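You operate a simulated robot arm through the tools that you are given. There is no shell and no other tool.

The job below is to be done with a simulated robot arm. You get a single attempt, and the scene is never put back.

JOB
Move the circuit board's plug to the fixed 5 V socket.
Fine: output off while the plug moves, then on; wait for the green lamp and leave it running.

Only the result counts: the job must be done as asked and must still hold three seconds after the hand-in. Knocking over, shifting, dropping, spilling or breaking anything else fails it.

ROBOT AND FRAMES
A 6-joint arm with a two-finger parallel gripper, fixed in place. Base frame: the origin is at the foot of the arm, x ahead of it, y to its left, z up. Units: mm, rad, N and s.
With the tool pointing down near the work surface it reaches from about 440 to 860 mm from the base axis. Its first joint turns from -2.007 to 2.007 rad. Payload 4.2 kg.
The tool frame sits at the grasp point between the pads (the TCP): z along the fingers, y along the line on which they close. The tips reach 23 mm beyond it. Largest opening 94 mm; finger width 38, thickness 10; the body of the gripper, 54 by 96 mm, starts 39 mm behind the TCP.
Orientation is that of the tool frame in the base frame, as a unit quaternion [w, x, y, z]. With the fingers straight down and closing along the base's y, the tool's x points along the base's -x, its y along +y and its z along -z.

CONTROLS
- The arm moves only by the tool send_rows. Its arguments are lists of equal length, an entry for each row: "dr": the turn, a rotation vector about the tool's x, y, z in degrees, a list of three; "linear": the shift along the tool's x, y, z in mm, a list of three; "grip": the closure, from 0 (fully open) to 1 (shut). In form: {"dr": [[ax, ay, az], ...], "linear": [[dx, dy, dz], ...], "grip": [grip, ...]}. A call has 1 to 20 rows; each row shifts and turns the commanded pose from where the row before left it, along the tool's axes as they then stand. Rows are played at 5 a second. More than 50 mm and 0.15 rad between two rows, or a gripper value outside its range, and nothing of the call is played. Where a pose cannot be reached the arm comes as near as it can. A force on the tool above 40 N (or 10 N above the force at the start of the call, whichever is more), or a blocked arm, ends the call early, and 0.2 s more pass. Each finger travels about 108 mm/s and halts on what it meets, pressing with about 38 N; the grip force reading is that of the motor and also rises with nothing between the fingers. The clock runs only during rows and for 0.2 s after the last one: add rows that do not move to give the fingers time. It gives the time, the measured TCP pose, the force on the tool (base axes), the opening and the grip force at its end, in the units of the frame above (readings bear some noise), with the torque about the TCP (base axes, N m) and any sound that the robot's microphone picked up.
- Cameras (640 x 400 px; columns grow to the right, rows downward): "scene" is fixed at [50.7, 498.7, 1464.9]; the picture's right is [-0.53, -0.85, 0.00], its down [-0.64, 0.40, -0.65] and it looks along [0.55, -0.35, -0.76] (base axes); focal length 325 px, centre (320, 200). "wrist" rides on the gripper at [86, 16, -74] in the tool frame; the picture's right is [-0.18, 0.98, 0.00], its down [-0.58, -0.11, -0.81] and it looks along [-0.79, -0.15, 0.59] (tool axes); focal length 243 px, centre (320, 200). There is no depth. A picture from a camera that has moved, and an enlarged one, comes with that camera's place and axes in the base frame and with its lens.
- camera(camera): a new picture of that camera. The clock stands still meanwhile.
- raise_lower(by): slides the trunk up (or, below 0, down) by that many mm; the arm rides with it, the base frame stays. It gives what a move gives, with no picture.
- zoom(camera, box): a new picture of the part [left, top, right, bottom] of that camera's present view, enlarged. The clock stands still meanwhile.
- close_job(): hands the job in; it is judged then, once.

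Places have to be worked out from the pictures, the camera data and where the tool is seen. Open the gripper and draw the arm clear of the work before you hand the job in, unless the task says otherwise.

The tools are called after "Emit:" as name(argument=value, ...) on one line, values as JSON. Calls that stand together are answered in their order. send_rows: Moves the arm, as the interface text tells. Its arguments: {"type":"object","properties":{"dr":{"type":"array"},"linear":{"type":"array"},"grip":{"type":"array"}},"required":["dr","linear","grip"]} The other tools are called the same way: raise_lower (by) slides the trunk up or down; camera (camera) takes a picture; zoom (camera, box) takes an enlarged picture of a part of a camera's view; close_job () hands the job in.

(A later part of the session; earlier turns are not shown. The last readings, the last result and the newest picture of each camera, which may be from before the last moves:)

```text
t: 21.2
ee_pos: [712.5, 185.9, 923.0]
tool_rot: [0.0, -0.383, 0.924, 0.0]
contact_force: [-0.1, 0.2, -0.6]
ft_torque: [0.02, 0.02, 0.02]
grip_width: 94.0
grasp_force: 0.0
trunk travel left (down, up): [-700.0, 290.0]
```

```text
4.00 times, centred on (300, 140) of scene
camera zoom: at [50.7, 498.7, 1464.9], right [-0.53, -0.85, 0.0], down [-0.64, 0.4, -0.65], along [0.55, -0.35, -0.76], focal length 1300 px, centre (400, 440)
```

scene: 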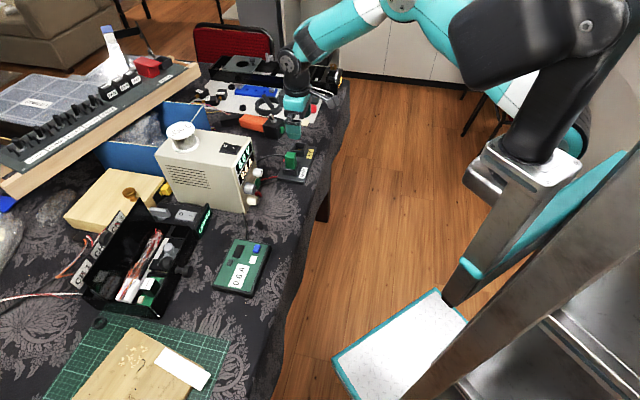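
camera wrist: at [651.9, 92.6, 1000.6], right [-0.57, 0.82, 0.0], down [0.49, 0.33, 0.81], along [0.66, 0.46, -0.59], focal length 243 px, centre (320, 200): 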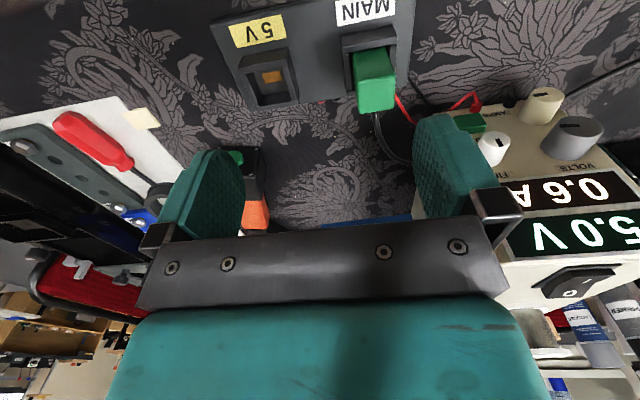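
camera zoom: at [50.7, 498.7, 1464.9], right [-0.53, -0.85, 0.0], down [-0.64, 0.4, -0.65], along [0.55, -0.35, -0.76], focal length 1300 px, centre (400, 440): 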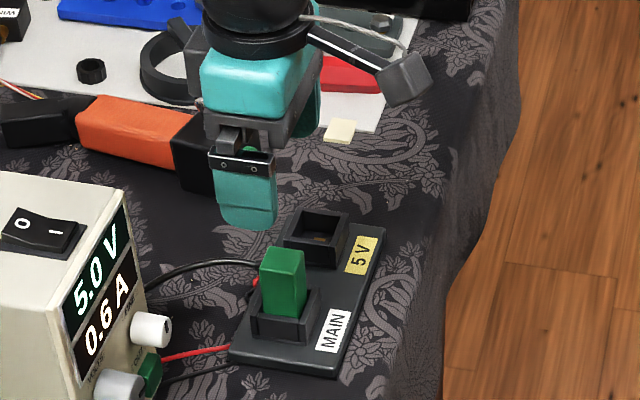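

The plug top's centre is at column 320, so it is centred between the fingers and the yaw matches. I'll descend 85 mm and look again before the final approach.

Emit:
send_rows(dr=[[0, 0, 0], [0, 0, 0], [0, 0, 0], [0, 0, 0]], linear=[[0, 0, 30], [0, 0, 30], [0, 0, 25], [0, 0, 0]], grip=[0, 0, 0, 0])

Emit:
camera(camera="wrist")

Emit:
zoom(camera="scene", box=[265, 125, 325, 185])

```text
t: 22.2
ee_pos: [710.4, 184.1, 836.1]
tool_rot: [0.0, -0.383, 0.924, 0.0]
contact_force: [-0.1, -0.6, -0.2]
ft_torque: [0.04, -0.01, 0.0]
grip_width: 94.1
grasp_force: 0.0
trunk travel left (down, up): [-700.0, 290.0]
```

```text
taken
camera wrist: at [636.9, 134.1, 913.0], right [-0.56, 0.83, 0.0], down [0.49, 0.33, 0.81], along [0.67, 0.46, -0.59], focal length 243 px, centre (320, 200)
```

wrist: 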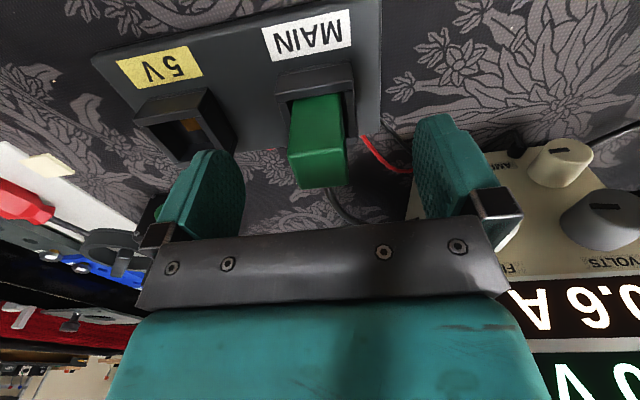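

```text
6.67 times, centred on (295, 155) of scene
camera zoom: at [50.7, 498.7, 1464.9], right [-0.53, -0.85, 0.0], down [-0.64, 0.4, -0.65], along [0.55, -0.35, -0.76], focal length 2166 px, centre (487, 500)
```

zoom: 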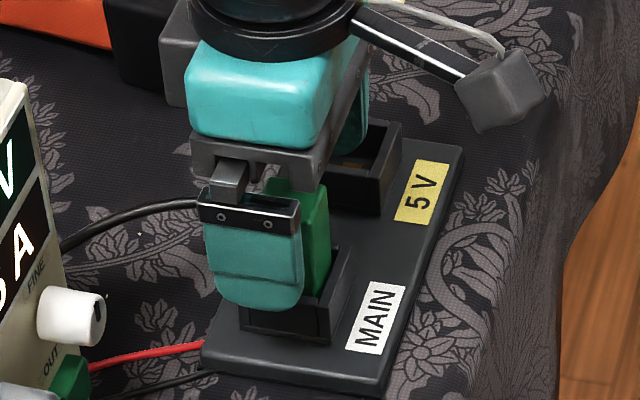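

Both heights agree that the plug is centred on the tool axis with its top at z≈829 and the collar rim at about 788. I'll go down 21 mm so the tips stay about 5 mm above the rim, and look again.

Emit:
send_rows(dr=[[0, 0, 0], [0, 0, 0], [0, 0, 0]], linear=[[0, 0, 12], [0, 0, 9], [0, 0, 0]], grip=[0, 0, 0])

Emit:
camera(camera="wrist")

Emit:
zoom(camera="scene", box=[265, 125, 325, 185])

```text
t: 23.0
ee_pos: [710.9, 185.5, 816.7]
tool_rot: [0.0, -0.383, 0.924, 0.001]
contact_force: [-0.7, -1.0, -0.7]
ft_torque: [-0.04, -0.01, 0.0]
grip_width: 94.1
grasp_force: 0.1
trunk travel left (down, up): [-700.0, 290.0]
```

```text
taken
camera wrist: at [637.1, 135.0, 893.0], right [-0.56, 0.83, 0.0], down [0.49, 0.33, 0.81], along [0.67, 0.46, -0.59], focal length 243 px, centre (320, 200)
```

wrist: 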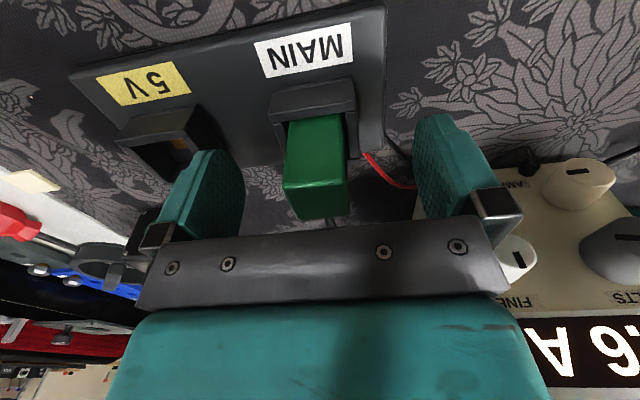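

```text
6.67 times, centred on (295, 155) of scene
camera zoom: at [50.7, 498.7, 1464.9], right [-0.53, -0.85, 0.0], down [-0.64, 0.4, -0.65], along [0.55, -0.35, -0.76], focal length 2166 px, centre (487, 500)
```

zoom: 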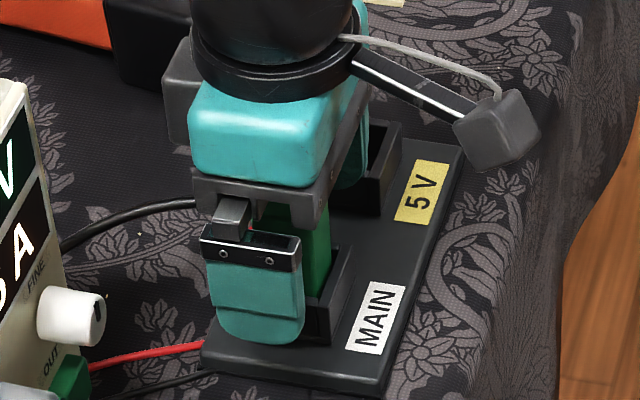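

The fingers straddle the plug clear of both collars. I'll close on it.

Emit:
send_rows(dr=[[0, 0, 0], [0, 0, 0], [0, 0, 0], [0, 0, 0], [0, 0, 0]], linear=[[0, 0, 0], [0, 0, 0], [0, 0, 0], [0, 0, 0], [0, 0, 0]], grip=[0.4, 0.62, 0.8, 1, 1])

Emit:
camera(camera="wrist")

Emit:
zoom(camera="scene", box=[265, 125, 325, 185])

```text
t: 24.2
ee_pos: [710.5, 184.2, 818.6]
tool_rot: [0.0, -0.383, 0.924, 0.0]
contact_force: [0.9, -1.3, -0.1]
ft_torque: [0.01, -0.03, 0.01]
grip_width: 27.3
grasp_force: 37.8
trunk travel left (down, up): [-700.0, 290.0]
```

```text
taken
camera wrist: at [637.1, 135.0, 893.2], right [-0.56, 0.83, 0.0], down [0.49, 0.33, 0.81], along [0.67, 0.46, -0.59], focal length 243 px, centre (320, 200)
```

wrist: 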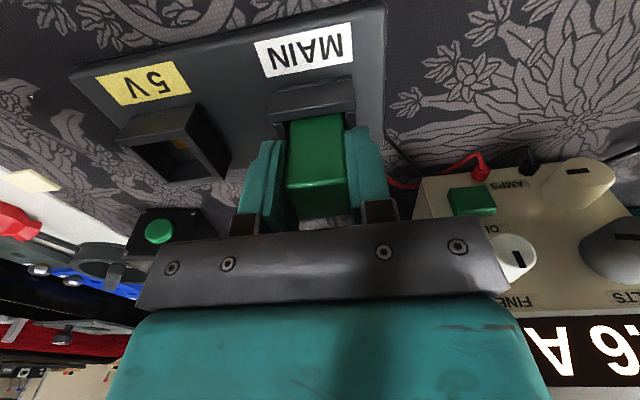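

```text
6.67 times, centred on (295, 155) of scene
camera zoom: at [50.7, 498.7, 1464.9], right [-0.53, -0.85, 0.0], down [-0.64, 0.4, -0.65], along [0.55, -0.35, -0.76], focal length 2166 px, centre (487, 500)
```

zoom: 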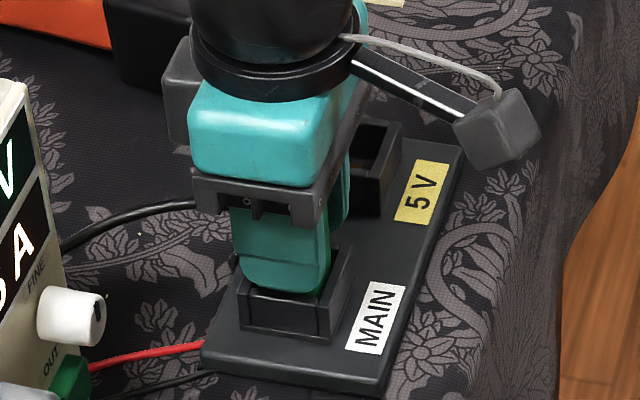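

The plug is gripped at 27.3 mm width. I'll save a zoomed reference of MAIN's collar at the seated pose, then pull straight up in small steps.

Emit:
zoom(camera="wrist", box=[240, 40, 400, 140])

Emit:
send_rows(dr=[[0, 0, 0], [0, 0, 0], [0, 0, 0], [0, 0, 0]], linear=[[0, 0, -2], [0, 0, -3], [0, 0, -4], [0, 0, 0]], grip=[1, 1, 1, 1])

Emit:
zoom(camera="scene", box=[265, 125, 325, 185])

```text
4.00 times, centred on (320, 90) of wrist
camera zoom: at [637.1, 135.0, 893.2], right [-0.56, 0.83, 0.0], down [0.49, 0.33, 0.81], along [0.67, 0.46, -0.59], focal length 970 px, centre (320, 640)
```

zoom: 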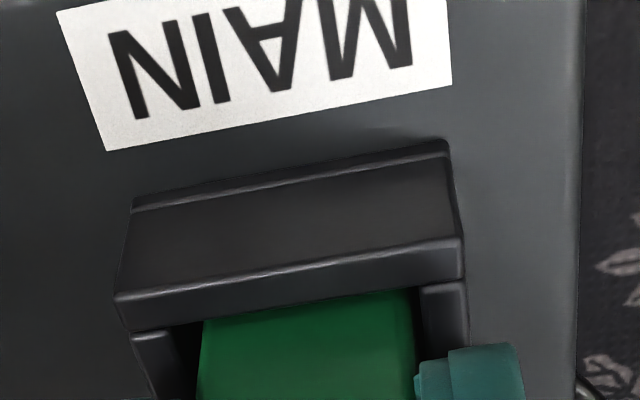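

```text
t: 25.2
ee_pos: [710.9, 184.8, 827.5]
tool_rot: [0.0, -0.383, 0.924, 0.0]
contact_force: [-0.2, 0.1, -0.8]
ft_torque: [-0.03, 0.0, 0.02]
grip_width: 27.0
grasp_force: 38.2
trunk travel left (down, up): [-700.0, 290.0]
```

```text
6.67 times, centred on (295, 155) of scene
camera zoom: at [50.7, 498.7, 1464.9], right [-0.53, -0.85, 0.0], down [-0.64, 0.4, -0.65], along [0.55, -0.35, -0.76], focal length 2166 px, centre (487, 500)
```

zoom: 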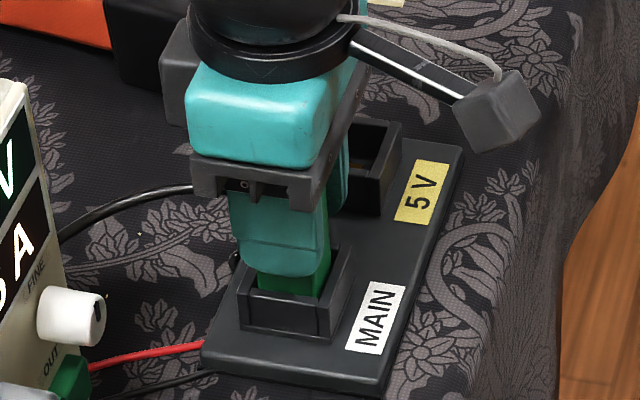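

The plug slides up with no resistance. I'll continue the lift to 50 mm total.

Emit:
send_rows(dr=[[0, 0, 0], [0, 0, 0], [0, 0, 0], [0, 0, 0], [0, 0, 0], [0, 0, 0]], linear=[[0, 0, -6], [0, 0, -8], [0, 0, -9], [0, 0, -9], [0, 0, -9], [0, 0, 0]], grip=[1, 1, 1, 1, 1, 1])

Emit:
camera(camera="wrist")

Emit:
zoom(camera="scene", box=[255, 115, 335, 190])

```text
t: 26.6
ee_pos: [713.4, 183.4, 867.0]
tool_rot: [-0.001, -0.383, 0.924, 0.0]
contact_force: [-0.5, 0.4, -0.1]
ft_torque: [-0.01, 0.0, -0.01]
grip_width: 27.1
grasp_force: 37.8
trunk travel left (down, up): [-700.0, 290.0]
```

```text
taken
camera wrist: at [638.4, 133.9, 944.2], right [-0.56, 0.83, 0.0], down [0.49, 0.33, 0.81], along [0.67, 0.46, -0.59], focal length 243 px, centre (320, 200)
```

wrist: 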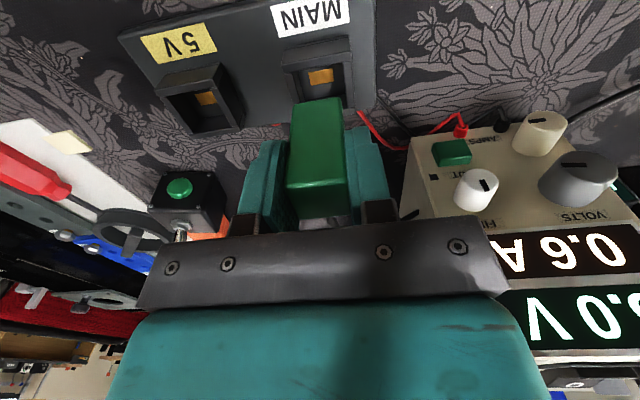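

```text
5.33 times, centred on (295, 152) of scene
camera zoom: at [50.7, 498.7, 1464.9], right [-0.53, -0.85, 0.0], down [-0.64, 0.4, -0.65], along [0.55, -0.35, -0.76], focal length 1733 px, centre (453, 453)
```

zoom: 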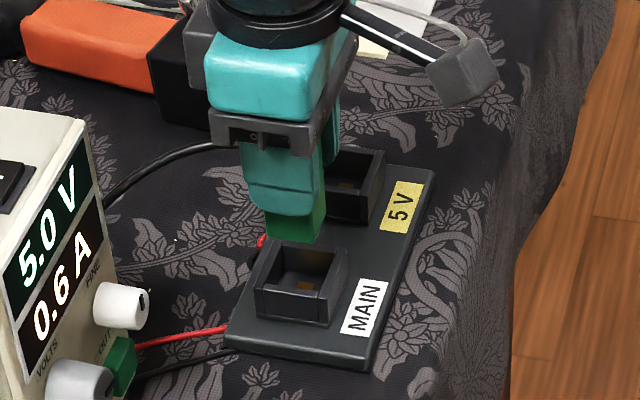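

The plug is clear of MAIN. I'll take a reference zoom of MAIN's collar from here, shift by the estimated 90 mm spacing along the strip (tool -y) at the same height, and compare where the 5 V collar appears.

Emit:
zoom(camera="wrist", box=[240, 20, 400, 120])

Emit:
send_rows(dr=[[0, 0, 0], [0, 0, 0], [0, 0, 0], [0, 0, 0]], linear=[[0, -30, 0], [0, -30, 0], [0, -30, 0], [0, 0, 0]], grip=[1, 1, 1, 1])

Emit:
zoom(camera="wrist", box=[240, 20, 400, 120])

Emit:
zoom(camera="scene", box=[255, 115, 335, 190])

```text
4.00 times, centred on (320, 70) of wrist
camera zoom: at [638.4, 133.9, 944.2], right [-0.56, 0.83, 0.0], down [0.49, 0.33, 0.81], along [0.67, 0.46, -0.59], focal length 970 px, centre (320, 720)
```

zoom: 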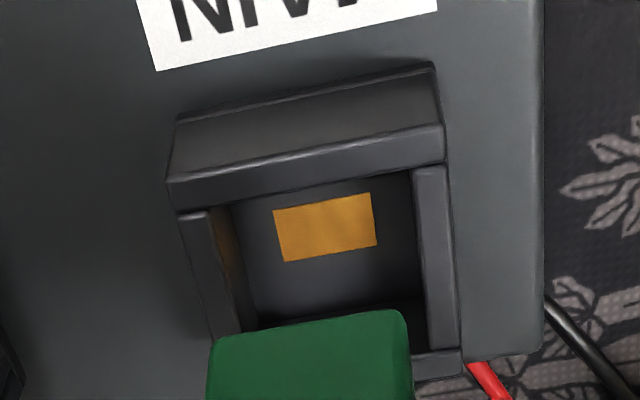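

```text
t: 27.6
ee_pos: [776.2, 120.0, 868.6]
tool_rot: [0.0, -0.383, 0.924, -0.001]
contact_force: [0.5, -0.3, -0.8]
ft_torque: [-0.02, 0.03, 0.0]
grip_width: 27.1
grasp_force: 37.9
trunk travel left (down, up): [-700.0, 290.0]
```

```text
4.00 times, centred on (320, 70) of wrist
camera zoom: at [702.2, 70.8, 944.6], right [-0.56, 0.83, 0.0], down [0.49, 0.33, 0.81], along [0.67, 0.46, -0.59], focal length 970 px, centre (320, 720)
```

zoom: 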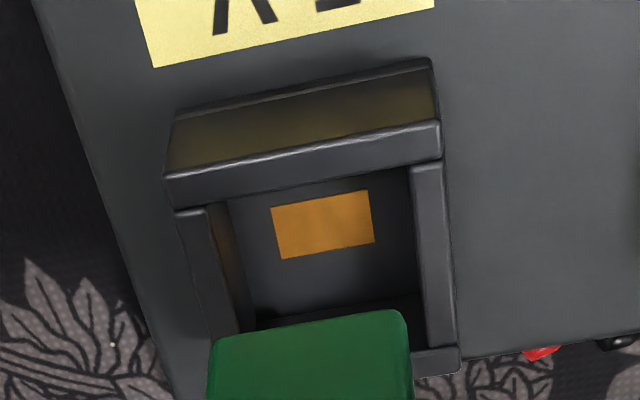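

```text
5.33 times, centred on (295, 152) of scene
camera zoom: at [50.7, 498.7, 1464.9], right [-0.53, -0.85, 0.0], down [-0.64, 0.4, -0.65], along [0.55, -0.35, -0.76], focal length 1733 px, centre (453, 453)
```

zoom: 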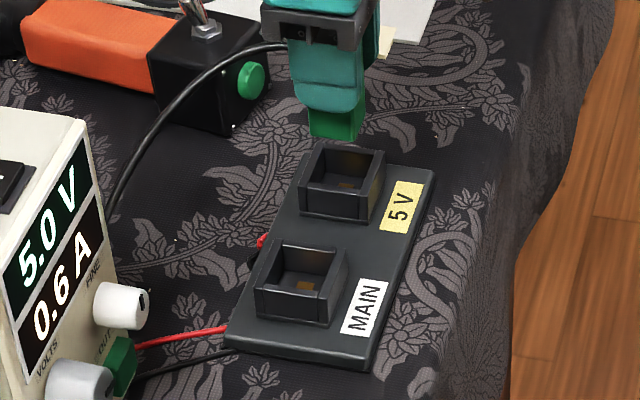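

The 5 V collar appears within about 0.5 mm of where MAIN's did. I'll apply that small correction and lower 22 mm to just above the rim.

Emit:
send_rows(dr=[[0, 0, 0], [0, 0, 0], [0, 0, 0], [0, 0, 0]], linear=[[0.5, -0.4, 0], [0, 0, 12], [0, 0, 10], [0, 0, 0]], grip=[1, 1, 1, 1])

Emit:
zoom(camera="wrist", box=[240, 30, 400, 130])

Emit:
zoom(camera="scene", box=[280, 110, 335, 170])

```text
t: 28.6
ee_pos: [774.4, 120.1, 845.4]
tool_rot: [0.0, -0.383, 0.924, 0.0]
contact_force: [-0.3, -0.5, -1.2]
ft_torque: [-0.02, 0.03, 0.0]
grip_width: 26.6
grasp_force: 38.2
trunk travel left (down, up): [-700.0, 290.0]
```

```text
4.00 times, centred on (320, 80) of wrist
camera zoom: at [701.9, 70.9, 921.1], right [-0.56, 0.83, 0.0], down [0.49, 0.33, 0.81], along [0.67, 0.46, -0.59], focal length 970 px, centre (320, 680)
```

zoom: 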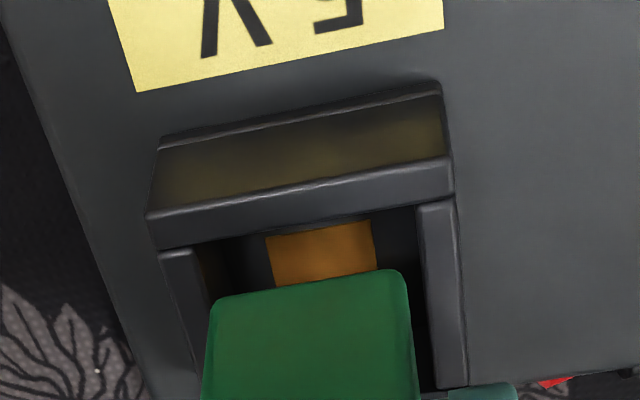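

```text
6.67 times, centred on (308, 140) of scene
camera zoom: at [50.7, 498.7, 1464.9], right [-0.53, -0.85, 0.0], down [-0.64, 0.4, -0.65], along [0.55, -0.35, -0.76], focal length 2166 px, centre (403, 600)
```

zoom: 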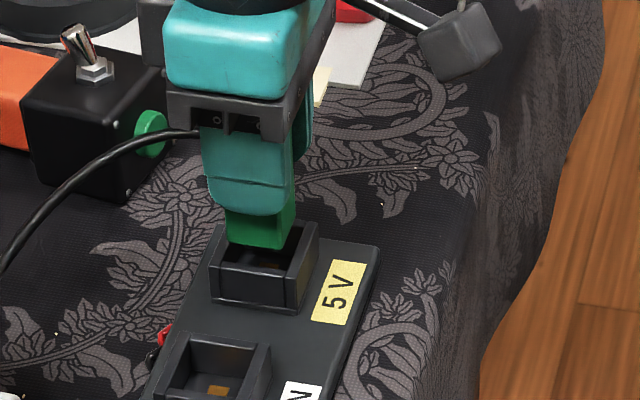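

The plug bottom is at the mouth of the 5 V socket and aligned. I'll lower 18 mm more in 3 mm steps, watching the force.

Emit:
send_rows(dr=[[0, 0, 0], [0, 0, 0], [0, 0, 0], [0, 0, 0], [0, 0, 0], [0, 0, 0], [0, 0, 0]], linear=[[0, 0, 3], [0, 0, 3], [0, 0, 3], [0, 0, 3], [0, 0, 3], [0, 0, 3], [0, 0, 0]], grip=[1, 1, 1, 1, 1, 1, 1])

Emit:
zoom(camera="wrist", box=[240, 40, 400, 140])

Emit:
zoom(camera="scene", box=[280, 110, 335, 170])

```text
t: 30.2
ee_pos: [775.5, 118.5, 827.6]
tool_rot: [0.0, -0.383, 0.924, 0.001]
contact_force: [0.2, -0.2, 0.5]
ft_torque: [0.0, 0.03, -0.02]
grip_width: 27.1
grasp_force: 38.0
trunk travel left (down, up): [-700.0, 290.0]
```

```text
4.00 times, centred on (320, 90) of wrist
camera zoom: at [701.6, 69.4, 904.2], right [-0.56, 0.83, 0.0], down [0.49, 0.33, 0.81], along [0.67, 0.46, -0.59], focal length 970 px, centre (320, 640)
```

zoom: 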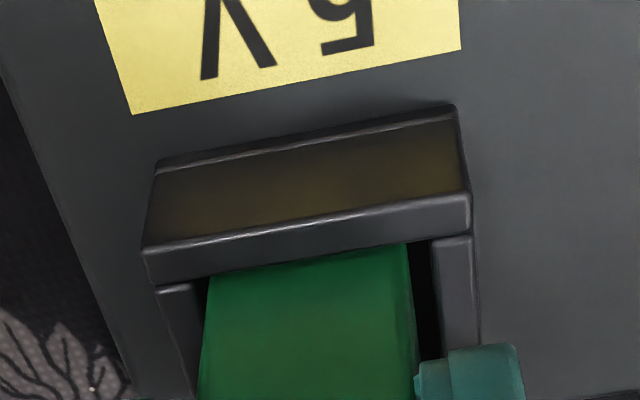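

```text
6.67 times, centred on (308, 140) of scene
camera zoom: at [50.7, 498.7, 1464.9], right [-0.53, -0.85, 0.0], down [-0.64, 0.4, -0.65], along [0.55, -0.35, -0.76], focal length 2166 px, centre (403, 600)
```

zoom: 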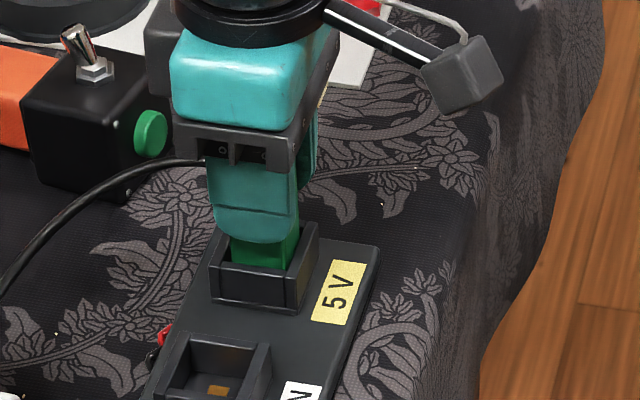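

The plug is inside the 5 V collar with no force and small gaps on both sides. I'll nudge 0.5 mm towards centre and lower in 2 mm steps to seat it.

Emit:
send_rows(dr=[[0, 0, 0], [0, 0, 0], [0, 0, 0], [0, 0, 0], [0, 0, 0], [0, 0, 0]], linear=[[0, 0.5, 0], [0, 0, 2], [0, 0, 2], [0, 0, 2], [0, 0, 2], [0, 0, 0]], grip=[1, 1, 1, 1, 1, 1])

Emit:
zoom(camera="wrist", box=[240, 40, 400, 140])

Emit:
zoom(camera="scene", box=[280, 110, 335, 170])

```text
t: 31.6
ee_pos: [773.4, 121.1, 819.3]
tool_rot: [-0.001, -0.383, 0.924, 0.001]
contact_force: [0.5, -0.2, -3.6]
ft_torque: [0.01, 0.02, 0.02]
grip_width: 26.8
grasp_force: 38.2
trunk travel left (down, up): [-700.0, 290.0]
```

```text
4.00 times, centred on (320, 90) of wrist
camera zoom: at [700.5, 70.2, 894.9], right [-0.56, 0.83, 0.0], down [0.49, 0.33, 0.81], along [0.67, 0.46, -0.59], focal length 970 px, centre (320, 640)
```

zoom: 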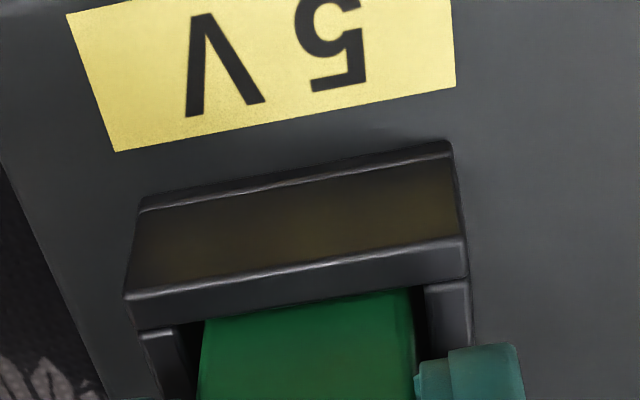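

```text
6.67 times, centred on (308, 140) of scene
camera zoom: at [50.7, 498.7, 1464.9], right [-0.53, -0.85, 0.0], down [-0.64, 0.4, -0.65], along [0.55, -0.35, -0.76], focal length 2166 px, centre (403, 600)
```

zoom: 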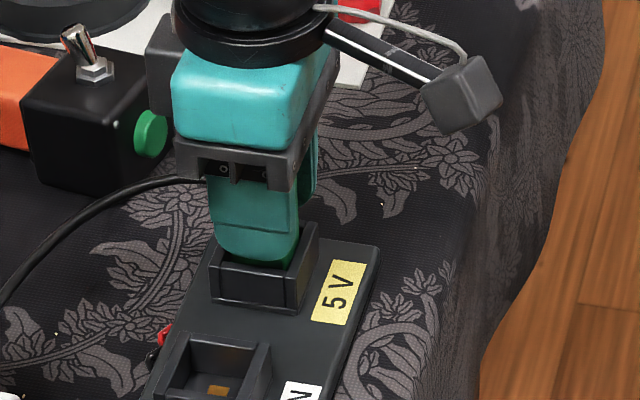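

The view nearly matches the seated MAIN reference, about 1–1.5 mm high. I'll lower slowly by 2 mm more.

Emit:
send_rows(dr=[[0, 0, 0], [0, 0, 0], [0, 0, 0]], linear=[[0, 0, 1], [0, 0, 1], [0, 0, 0]], grip=[1, 1, 1])

Emit:
zoom(camera="wrist", box=[240, 40, 400, 140])

```text
t: 32.4
ee_pos: [773.8, 120.0, 816.4]
tool_rot: [-0.001, -0.383, 0.924, 0.0]
contact_force: [0.8, 0.5, -1.4]
ft_torque: [0.0, 0.0, 0.01]
grip_width: 27.3
grasp_force: 38.1
trunk travel left (down, up): [-700.0, 290.0]
```

```text
4.00 times, centred on (320, 90) of wrist
camera zoom: at [700.5, 70.2, 893.4], right [-0.56, 0.83, 0.0], down [0.49, 0.33, 0.81], along [0.67, 0.46, -0.59], focal length 970 px, centre (320, 640)
```

zoom: 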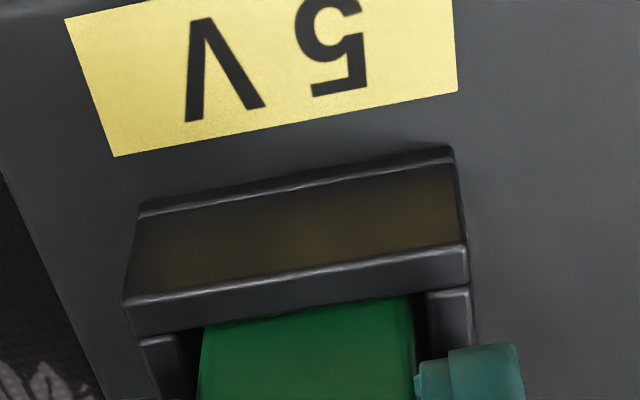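

We're at the reference height within noise and there's still no upward reaction. I'll press down another 1 mm at a time to confirm the seat.

Emit:
send_rows(dr=[[0, 0, 0], [0, 0, 0]], linear=[[0, 0, 1], [0, 0, 0]], grip=[1, 1])

```text
t: 33.0
ee_pos: [773.7, 120.3, 816.5]
tool_rot: [0.001, -0.382, 0.924, 0.0]
contact_force: [-1.6, 0.9, 7.2]
ft_torque: [0.04, 0.12, -0.01]
grip_width: 27.1
grasp_force: 37.9
trunk travel left (down, up): [-700.0, 290.0]
```

The +7 N reaction shows the plug has bottomed in the 5 V socket. I'll open the gripper and rise straight up.

Emit:
send_rows(dr=[[0, 0, 0], [0, 0, 0], [0, 0, 0], [0, 0, 0], [0, 0, 0], [0, 0, 0], [0, 0, 0], [0, 0, 0]], linear=[[0, 0, 0], [0, 0, 0], [0, 0, 0], [0, 0, 0], [0, 0, -10], [0, 0, -35], [0, 0, -45], [0, 0, 0]], grip=[0.6, 0.3, 0, 0, 0, 0, 0, 0])

Emit:
camera(camera="wrist")

Emit:
zoom(camera="scene", box=[260, 115, 340, 190])

Emit:
camera(camera="scene")

```text
t: 34.8
ee_pos: [771.5, 120.6, 906.4]
tool_rot: [0.0, -0.383, 0.924, -0.001]
contact_force: [-0.5, -0.4, -0.1]
ft_torque: [-0.03, 0.01, -0.01]
grip_width: 94.1
grasp_force: 0.2
trunk travel left (down, up): [-700.0, 290.0]
```

```text
taken
camera wrist: at [698.1, 70.4, 982.2], right [-0.56, 0.83, 0.0], down [0.49, 0.33, 0.81], along [0.66, 0.46, -0.59], focal length 243 px, centre (320, 200)
```

wrist: 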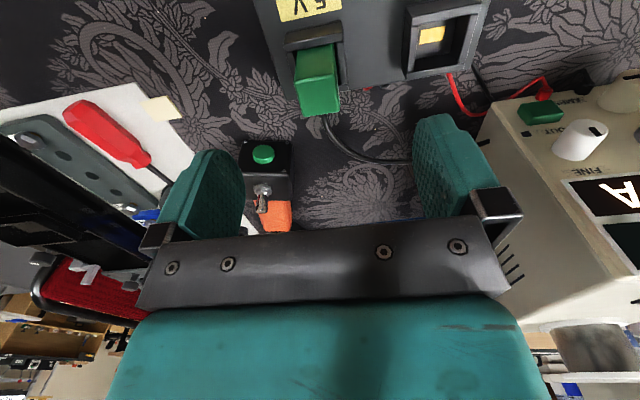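

```text
5.33 times, centred on (300, 152) of scene
camera zoom: at [50.7, 498.7, 1464.9], right [-0.53, -0.85, 0.0], down [-0.64, 0.4, -0.65], along [0.55, -0.35, -0.76], focal length 1733 px, centre (427, 453)
```

zoom: 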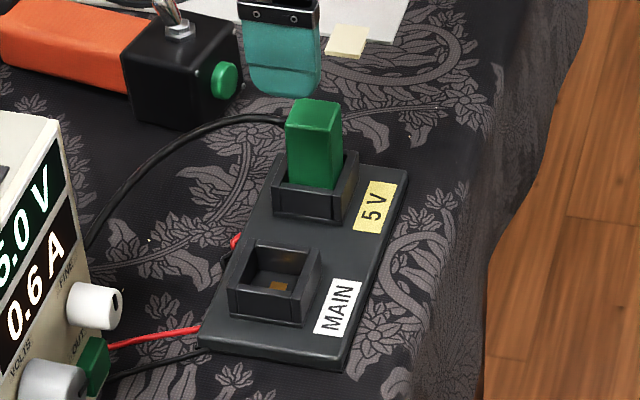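

```text
taken
```

scene: 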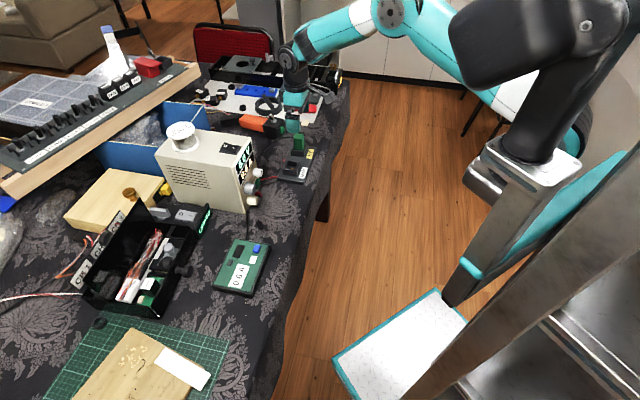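

The plug stands upright in the 5 V socket and nothing else moved. I'll check the seating closely from both cameras.

Emit:
zoom(camera="scene", box=[285, 130, 320, 162])

Emit:
zoom(camera="wrist", box=[260, 10, 380, 125])

```text
12.50 times, centred on (302, 146) of scene
camera zoom: at [50.7, 498.7, 1464.9], right [-0.53, -0.85, 0.0], down [-0.64, 0.4, -0.65], along [0.55, -0.35, -0.76], focal length 4062 px, centre (539, 875)
```

zoom: 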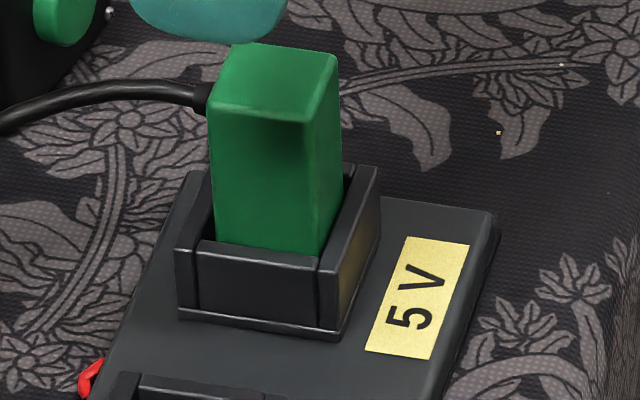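

```text
3.48 times, centred on (320, 68) of wrist
camera zoom: at [698.1, 70.4, 982.2], right [-0.56, 0.83, 0.0], down [0.49, 0.33, 0.81], along [0.66, 0.46, -0.59], focal length 844 px, centre (320, 661)
```

zoom: 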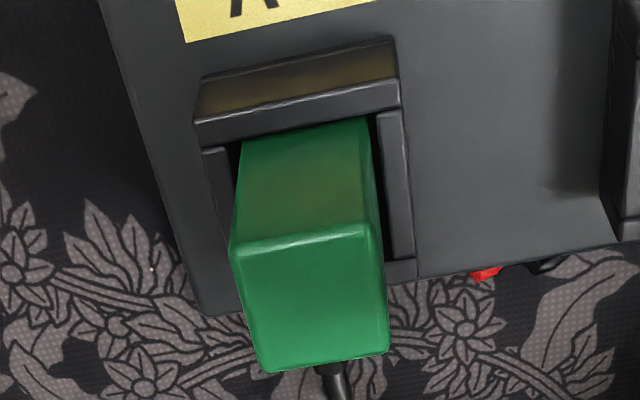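

The plug is fully seated, with the same exposed height as it had in MAIN. Now I'll return along the earlier path to the pre-press pose in front of OUT with the fingers closed.

Emit:
send_rows(dr=[[0, 0, 0], [0, 0, 0], [0, 0, 0], [0, 0, 0], [0, -7.43, 0], [0, -7.43, 0], [0, -7.43, 0], [0, -7.43, 0], [0, -7.43, 0], [0, -7.43, 0], [0, -7.42, 0], [0, 0, 0]], linear=[[-3.2, 46.45, -3.2], [-3.2, 46.45, -3.2], [-3.2, 46.45, -3.2], [-3.2, 46.45, -3.2], [0, 0, 0], [0, 0, 0], [0, 0, 0], [0, 0, 0], [0, 0, 0], [0, 0, 0], [0, 0, 0], [0, 0, 0]], grip=[0, 0, 0.3, 0.6, 0.8, 1, 1, 1, 1, 1, 1, 1])

Emit:
zoom(camera="scene", box=[225, 115, 325, 215])

Emit:
camera(camera="wrist")

```text
t: 37.4
ee_pos: [654.9, 260.8, 919.6]
tool_rot: [0.406, -0.344, 0.83, 0.168]
contact_force: [-0.5, 0.4, 0.8]
ft_torque: [0.01, -0.01, -0.03]
grip_width: 0.2
grasp_force: 38.2
trunk travel left (down, up): [-700.0, 290.0]
```

```text
4.00 times, centred on (275, 165) of scene
camera zoom: at [50.7, 498.7, 1464.9], right [-0.53, -0.85, 0.0], down [-0.64, 0.4, -0.65], along [0.55, -0.35, -0.76], focal length 1300 px, centre (500, 340)
```

zoom: 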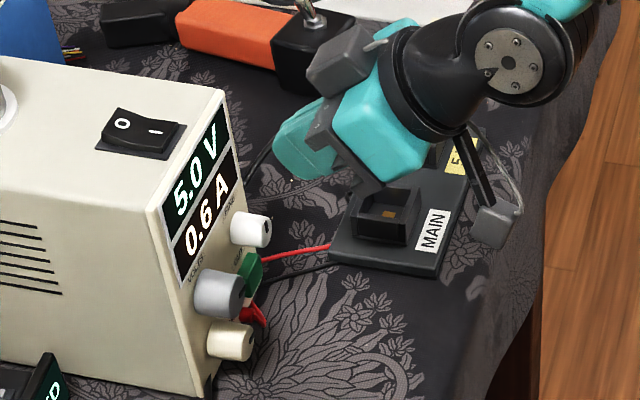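

```text
taken
camera wrist: at [562.0, 193.3, 898.8], right [-0.61, 0.78, 0.15], down [-0.12, -0.27, 0.95], along [0.78, 0.57, 0.26], focal length 243 px, centre (320, 200)
```

wrist: 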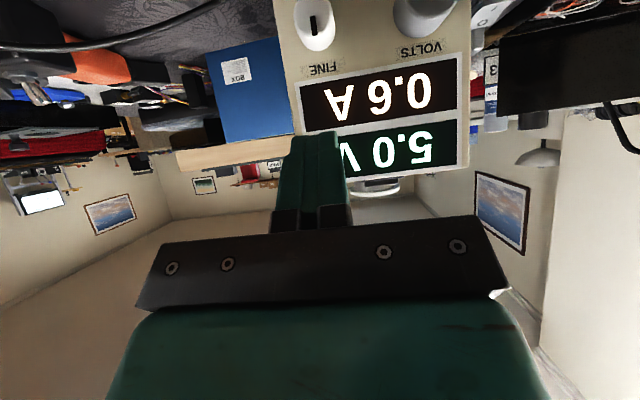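

The pose is close to the earlier one, 3 mm off in u and 3 mm forward. I'll retreat slightly, correct sideways, and descend to the earlier press height.

Emit:
send_rows(dr=[[0, 0, 0], [0, 0, 0], [0, 0, 0], [0, 0, 0], [0, 0, 0]], linear=[[4.9, 3, -6.3], [31.9, 0, 24.9], [31.9, 0, 24.9], [31.8, 0, 24.9], [0, 0, 0]], grip=[1, 1, 1, 1, 1])

Emit:
zoom(camera="scene", box=[225, 145, 325, 215])

Emit:
zoom(camera="wrist", box=[240, 60, 480, 220])

```text
t: 38.6
ee_pos: [646.8, 259.1, 796.2]
tool_rot: [0.405, -0.344, 0.83, 0.168]
contact_force: [0.1, 0.1, 0.6]
ft_torque: [-0.02, -0.02, -0.01]
grip_width: 0.1
grasp_force: 37.9
trunk travel left (down, up): [-700.0, 290.0]
```

```text
5.71 times, centred on (275, 180) of scene
camera zoom: at [50.7, 498.7, 1464.9], right [-0.53, -0.85, 0.0], down [-0.64, 0.4, -0.65], along [0.55, -0.35, -0.76], focal length 1857 px, centre (577, 314)
```

zoom: 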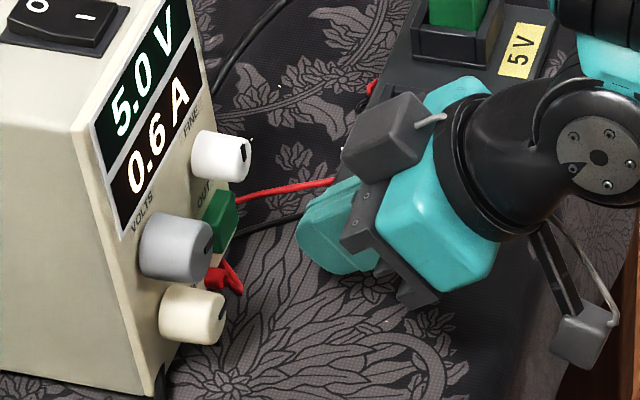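

```text
2.50 times, centred on (360, 140) of wrist
camera zoom: at [555.8, 190.8, 775.4], right [-0.61, 0.78, 0.15], down [-0.12, -0.27, 0.95], along [0.78, 0.57, 0.26], focal length 606 px, centre (220, 350)
```

zoom: 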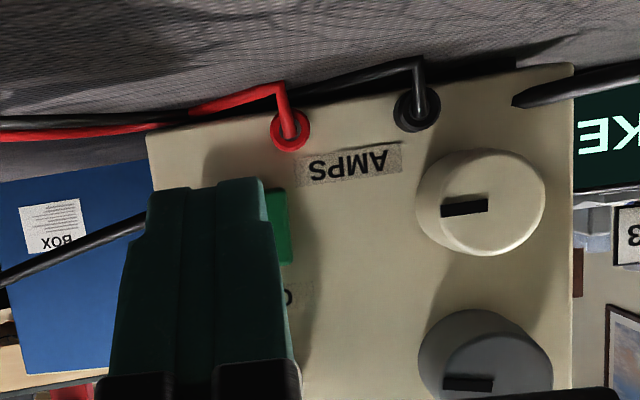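

The alignment matches the first press, 2 mm low. I'll raise 2 mm and advance 28 mm, leaving about 8 mm for the fine press.

Emit:
send_rows(dr=[[0, 0, 0], [0, 0, 0], [0, 0, 0], [0, 0, 0], [0, 0, 0]], linear=[[-1.6, 0, -1.2], [-6.16, 0, 7.88], [-6.16, 0, 7.88], [-4.92, 0, 6.3], [0, 0, 0]], grip=[1, 1, 1, 1, 1])

Emit:
zoom(camera="scene", box=[225, 145, 325, 215])

Emit:
zoom(camera="wrist", box=[240, 60, 480, 220])

```text
t: 39.8
ee_pos: [664.5, 278.2, 799.9]
tool_rot: [0.405, -0.344, 0.83, 0.168]
contact_force: [0.0, 0.6, -0.3]
ft_torque: [-0.03, 0.01, -0.01]
grip_width: 0.0
grasp_force: 37.7
trunk travel left (down, up): [-700.0, 290.0]
```

```text
5.71 times, centred on (275, 180) of scene
camera zoom: at [50.7, 498.7, 1464.9], right [-0.53, -0.85, 0.0], down [-0.64, 0.4, -0.65], along [0.55, -0.35, -0.76], focal length 1857 px, centre (577, 314)
```

zoom: 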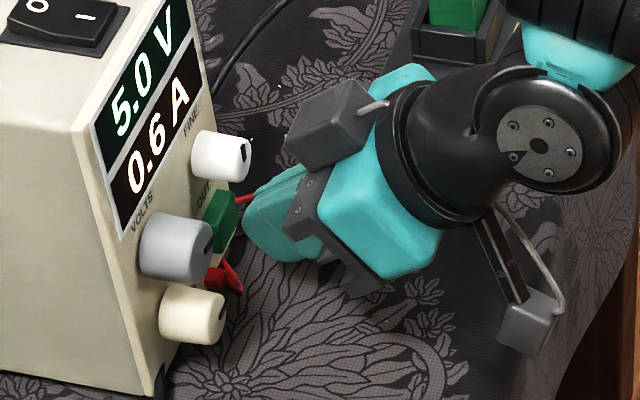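

```text
2.50 times, centred on (360, 140) of wrist
camera zoom: at [573.2, 210.8, 779.9], right [-0.61, 0.78, 0.14], down [-0.12, -0.27, 0.95], along [0.78, 0.57, 0.26], focal length 606 px, centre (220, 350)
```

zoom: 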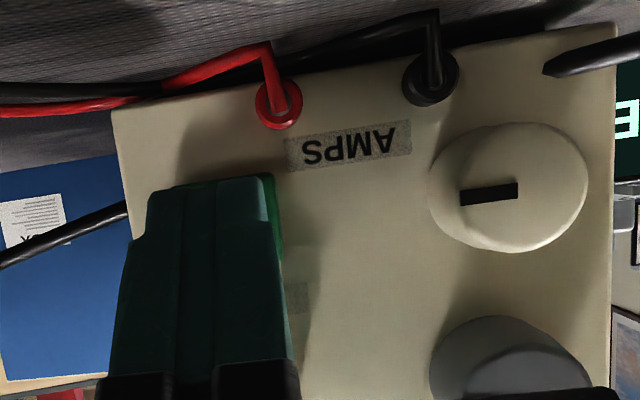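

The tool is about 2.5 mm high and 1.5 mm to one side compared with the first press. I'll correct both and advance 4 mm.

Emit:
send_rows(dr=[[0, 0, 0], [0, 0, 0], [0, 0, 0], [0, 0, 0]], linear=[[1.8, -1.2, 1.4], [-1.23, 0, 1.58], [-1.23, 0, 1.58], [0, 0, 0]], grip=[1, 1, 1, 1])

Emit:
zoom(camera="scene", box=[225, 145, 325, 215])

Emit:
zoom(camera="wrist", box=[240, 60, 480, 220])

```text
t: 40.8
ee_pos: [669.3, 278.8, 797.4]
tool_rot: [0.404, -0.344, 0.831, 0.168]
contact_force: [0.0, 0.2, 0.0]
ft_torque: [0.01, -0.02, -0.02]
grip_width: 0.1
grasp_force: 38.3
trunk travel left (down, up): [-700.0, 290.0]
```

```text
5.71 times, centred on (275, 180) of scene
camera zoom: at [50.7, 498.7, 1464.9], right [-0.53, -0.85, 0.0], down [-0.64, 0.4, -0.65], along [0.55, -0.35, -0.76], focal length 1857 px, centre (577, 314)
```

zoom: 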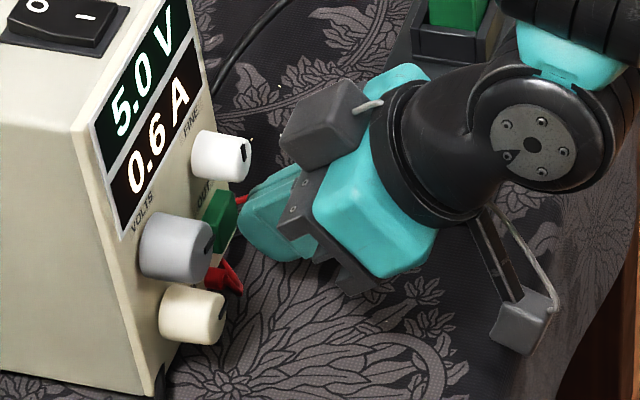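

```text
2.50 times, centred on (360, 140) of wrist
camera zoom: at [577.0, 211.7, 777.6], right [-0.61, 0.78, 0.15], down [-0.12, -0.27, 0.95], along [0.78, 0.57, 0.26], focal length 606 px, centre (220, 350)
```

zoom: 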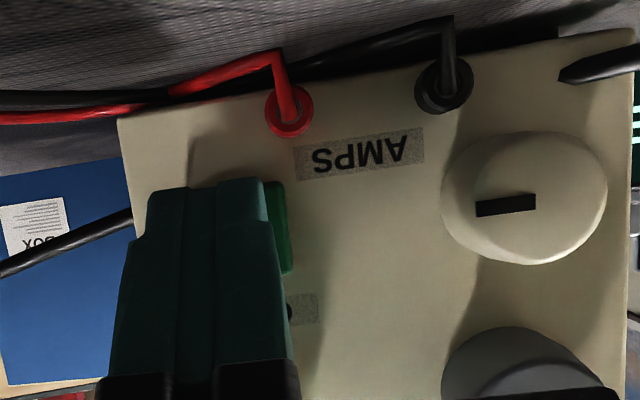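

This matches the first approach. I'll advance in 1 mm steps.

Emit:
send_rows(dr=[[0, 0, 0], [0, 0, 0], [0, 0, 0], [0, 0, 0]], linear=[[-0.62, 0, 0.79], [-0.62, 0, 0.79], [-0.62, 0, 0.79], [0, 0, 0]], grip=[1, 1, 1, 1])

```text
t: 41.8
ee_pos: [670.9, 282.7, 798.9]
tool_rot: [0.406, -0.343, 0.83, 0.167]
contact_force: [-0.8, 0.3, 0.5]
ft_torque: [-0.01, -0.01, -0.03]
grip_width: 0.2
grasp_force: 38.2
trunk travel left (down, up): [-700.0, 290.0]
```

There is no contact yet. I'll take two more 1 mm steps.

Emit:
send_rows(dr=[[0, 0, 0], [0, 0, 0], [0, 0, 0]], linear=[[-0.62, 0, 0.79], [-0.62, 0, 0.79], [0, 0, 0]], grip=[1, 1, 1])

```text
t: 42.6
ee_pos: [671.3, 283.0, 799.4]
tool_rot: [0.405, -0.344, 0.83, 0.168]
contact_force: [0.2, -0.2, 0.4]
ft_torque: [-0.01, 0.02, 0.0]
grip_width: 0.0
grasp_force: 38.3
trunk travel left (down, up): [-700.0, 290.0]
```

Still no force or click. I'll continue with two more 1 mm steps.

Emit:
send_rows(dr=[[0, 0, 0], [0, 0, 0], [0, 0, 0]], linear=[[-0.62, 0, 0.79], [-0.62, 0, 0.79], [0, 0, 0]], grip=[1, 1, 1])

Emit:
zoom(camera="scene", box=[225, 145, 325, 215])

```text
t: 43.4
ee_pos: [674.1, 284.5, 798.0]
tool_rot: [0.405, -0.344, 0.83, 0.168]
contact_force: [-0.7, -2.2, 1.6]
ft_torque: [0.03, -0.04, -0.01]
grip_width: 0.1
grasp_force: 38.2
trunk travel left (down, up): [-700.0, 290.0]
heard: click
```

```text
5.71 times, centred on (275, 180) of scene
camera zoom: at [50.7, 498.7, 1464.9], right [-0.53, -0.85, 0.0], down [-0.64, 0.4, -0.65], along [0.55, -0.35, -0.76], focal length 1857 px, centre (577, 314)
```

zoom: 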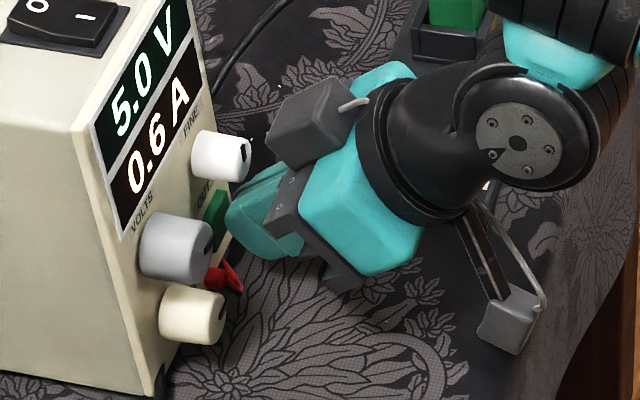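

Click heard. I'll back straight off and check the OUT LED and the board's lamp.

Emit:
send_rows(dr=[[0, 0, 0], [0, 0, 0], [0, 0, 0], [0, 0, 0]], linear=[[3.1, 0, -3.9], [9.2, 0, -11.8], [9.2, 0, -11.8], [0, 0, 0]], grip=[1, 1, 1, 1])

Emit:
zoom(camera="scene", box=[215, 230, 280, 295])

Emit:
zoom(camera="scene", box=[225, 145, 325, 215])

Emit:
zoom(camera="wrist", box=[240, 60, 480, 220])

```text
t: 44.4
ee_pos: [648.4, 261.1, 798.6]
tool_rot: [0.405, -0.344, 0.83, 0.168]
contact_force: [0.0, 0.1, 0.8]
ft_torque: [-0.04, -0.02, 0.02]
grip_width: 0.0
grasp_force: 38.1
trunk travel left (down, up): [-700.0, 290.0]
```

```text
6.15 times, centred on (248, 262) of scene
camera zoom: at [50.7, 498.7, 1464.9], right [-0.53, -0.85, 0.0], down [-0.64, 0.4, -0.65], along [0.55, -0.35, -0.76], focal length 2000 px, centre (766, -185)
```

zoom: 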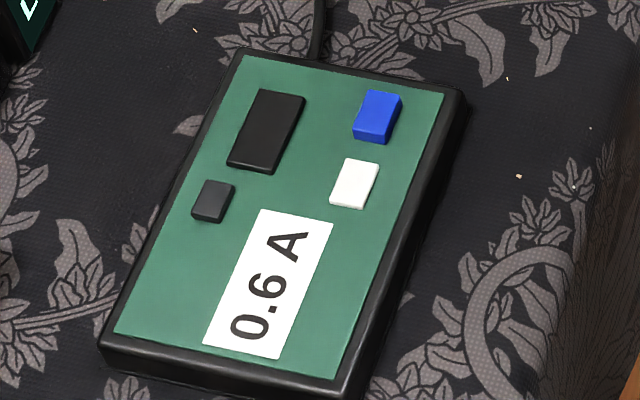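

```text
5.71 times, centred on (275, 180) of scene
camera zoom: at [50.7, 498.7, 1464.9], right [-0.53, -0.85, 0.0], down [-0.64, 0.4, -0.65], along [0.55, -0.35, -0.76], focal length 1857 px, centre (577, 314)
```

zoom: 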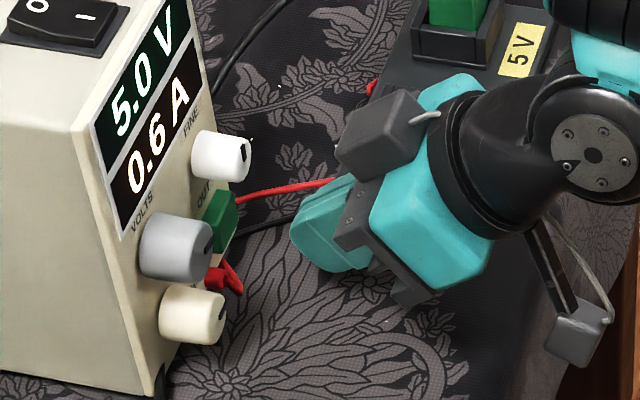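

```text
2.50 times, centred on (360, 140) of wrist
camera zoom: at [556.7, 193.2, 777.6], right [-0.61, 0.78, 0.15], down [-0.12, -0.27, 0.95], along [0.78, 0.57, 0.26], focal length 606 px, centre (220, 350)
```

zoom: 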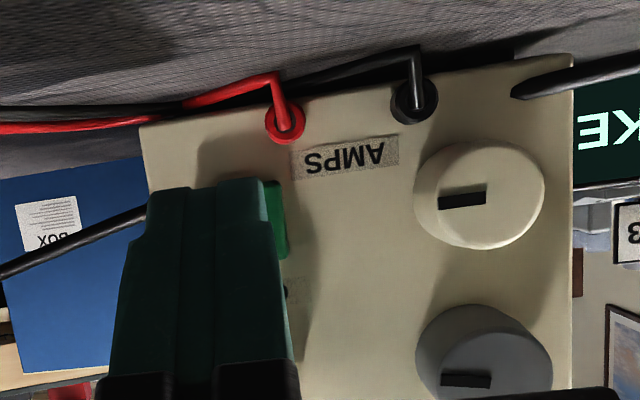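

The lamp isn't lit yet, which may be a start-up delay. I'll rise to get the OUT LED into view.

Emit:
send_rows(dr=[[0, 0, 0], [0, 0, 0], [0, 0, 0], [0, 7, 0], [0, 7, 0], [0, 7, 0], [0, 0, 0]], linear=[[-31.5, 0, -24.6], [-31.5, 0, -24.6], [-31.5, 0, -24.6], [0, 0, 0], [0, 0, 0], [0, 0, 0], [0, 0, 0]], grip=[1, 1, 1, 0.8, 0.5, 0.2, 0])

Emit:
camera(camera="wrist")

Emit:
zoom(camera="scene", box=[215, 230, 280, 295])

Emit:
camera(camera="scene")

```text
t: 46.0
ee_pos: [648.8, 258.5, 916.9]
tool_rot: [0.246, -0.369, 0.891, 0.102]
contact_force: [-0.4, 0.2, 0.8]
ft_torque: [0.01, 0.0, -0.02]
grip_width: 93.8
grasp_force: 0.1
trunk travel left (down, up): [-700.0, 290.0]
```

```text
taken
camera wrist: at [557.0, 190.7, 939.1], right [-0.58, 0.81, 0.09], down [0.14, -0.02, 0.99], along [0.8, 0.59, -0.1], focal length 243 px, centre (320, 200)
```

wrist: 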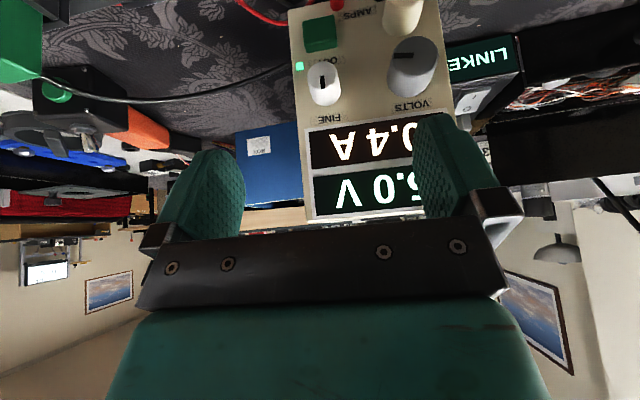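

```text
6.15 times, centred on (248, 262) of scene
camera zoom: at [50.7, 498.7, 1464.9], right [-0.53, -0.85, 0.0], down [-0.64, 0.4, -0.65], along [0.55, -0.35, -0.76], focal length 2000 px, centre (766, -185)
```

zoom: 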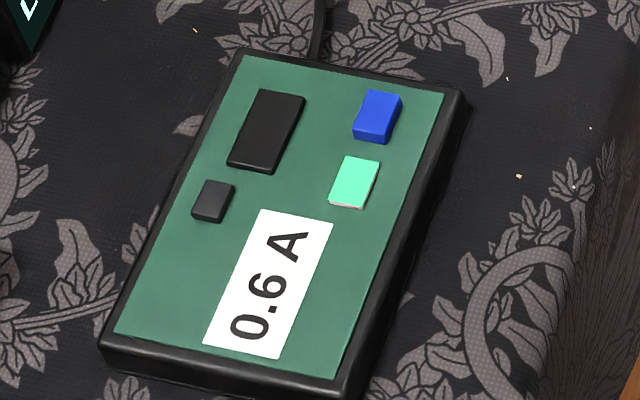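

```text
taken
```

scene: 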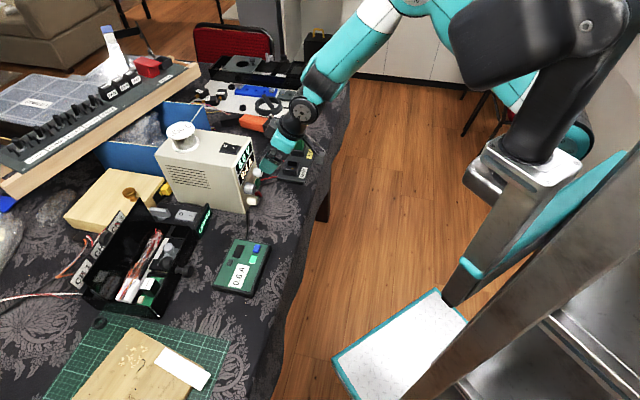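

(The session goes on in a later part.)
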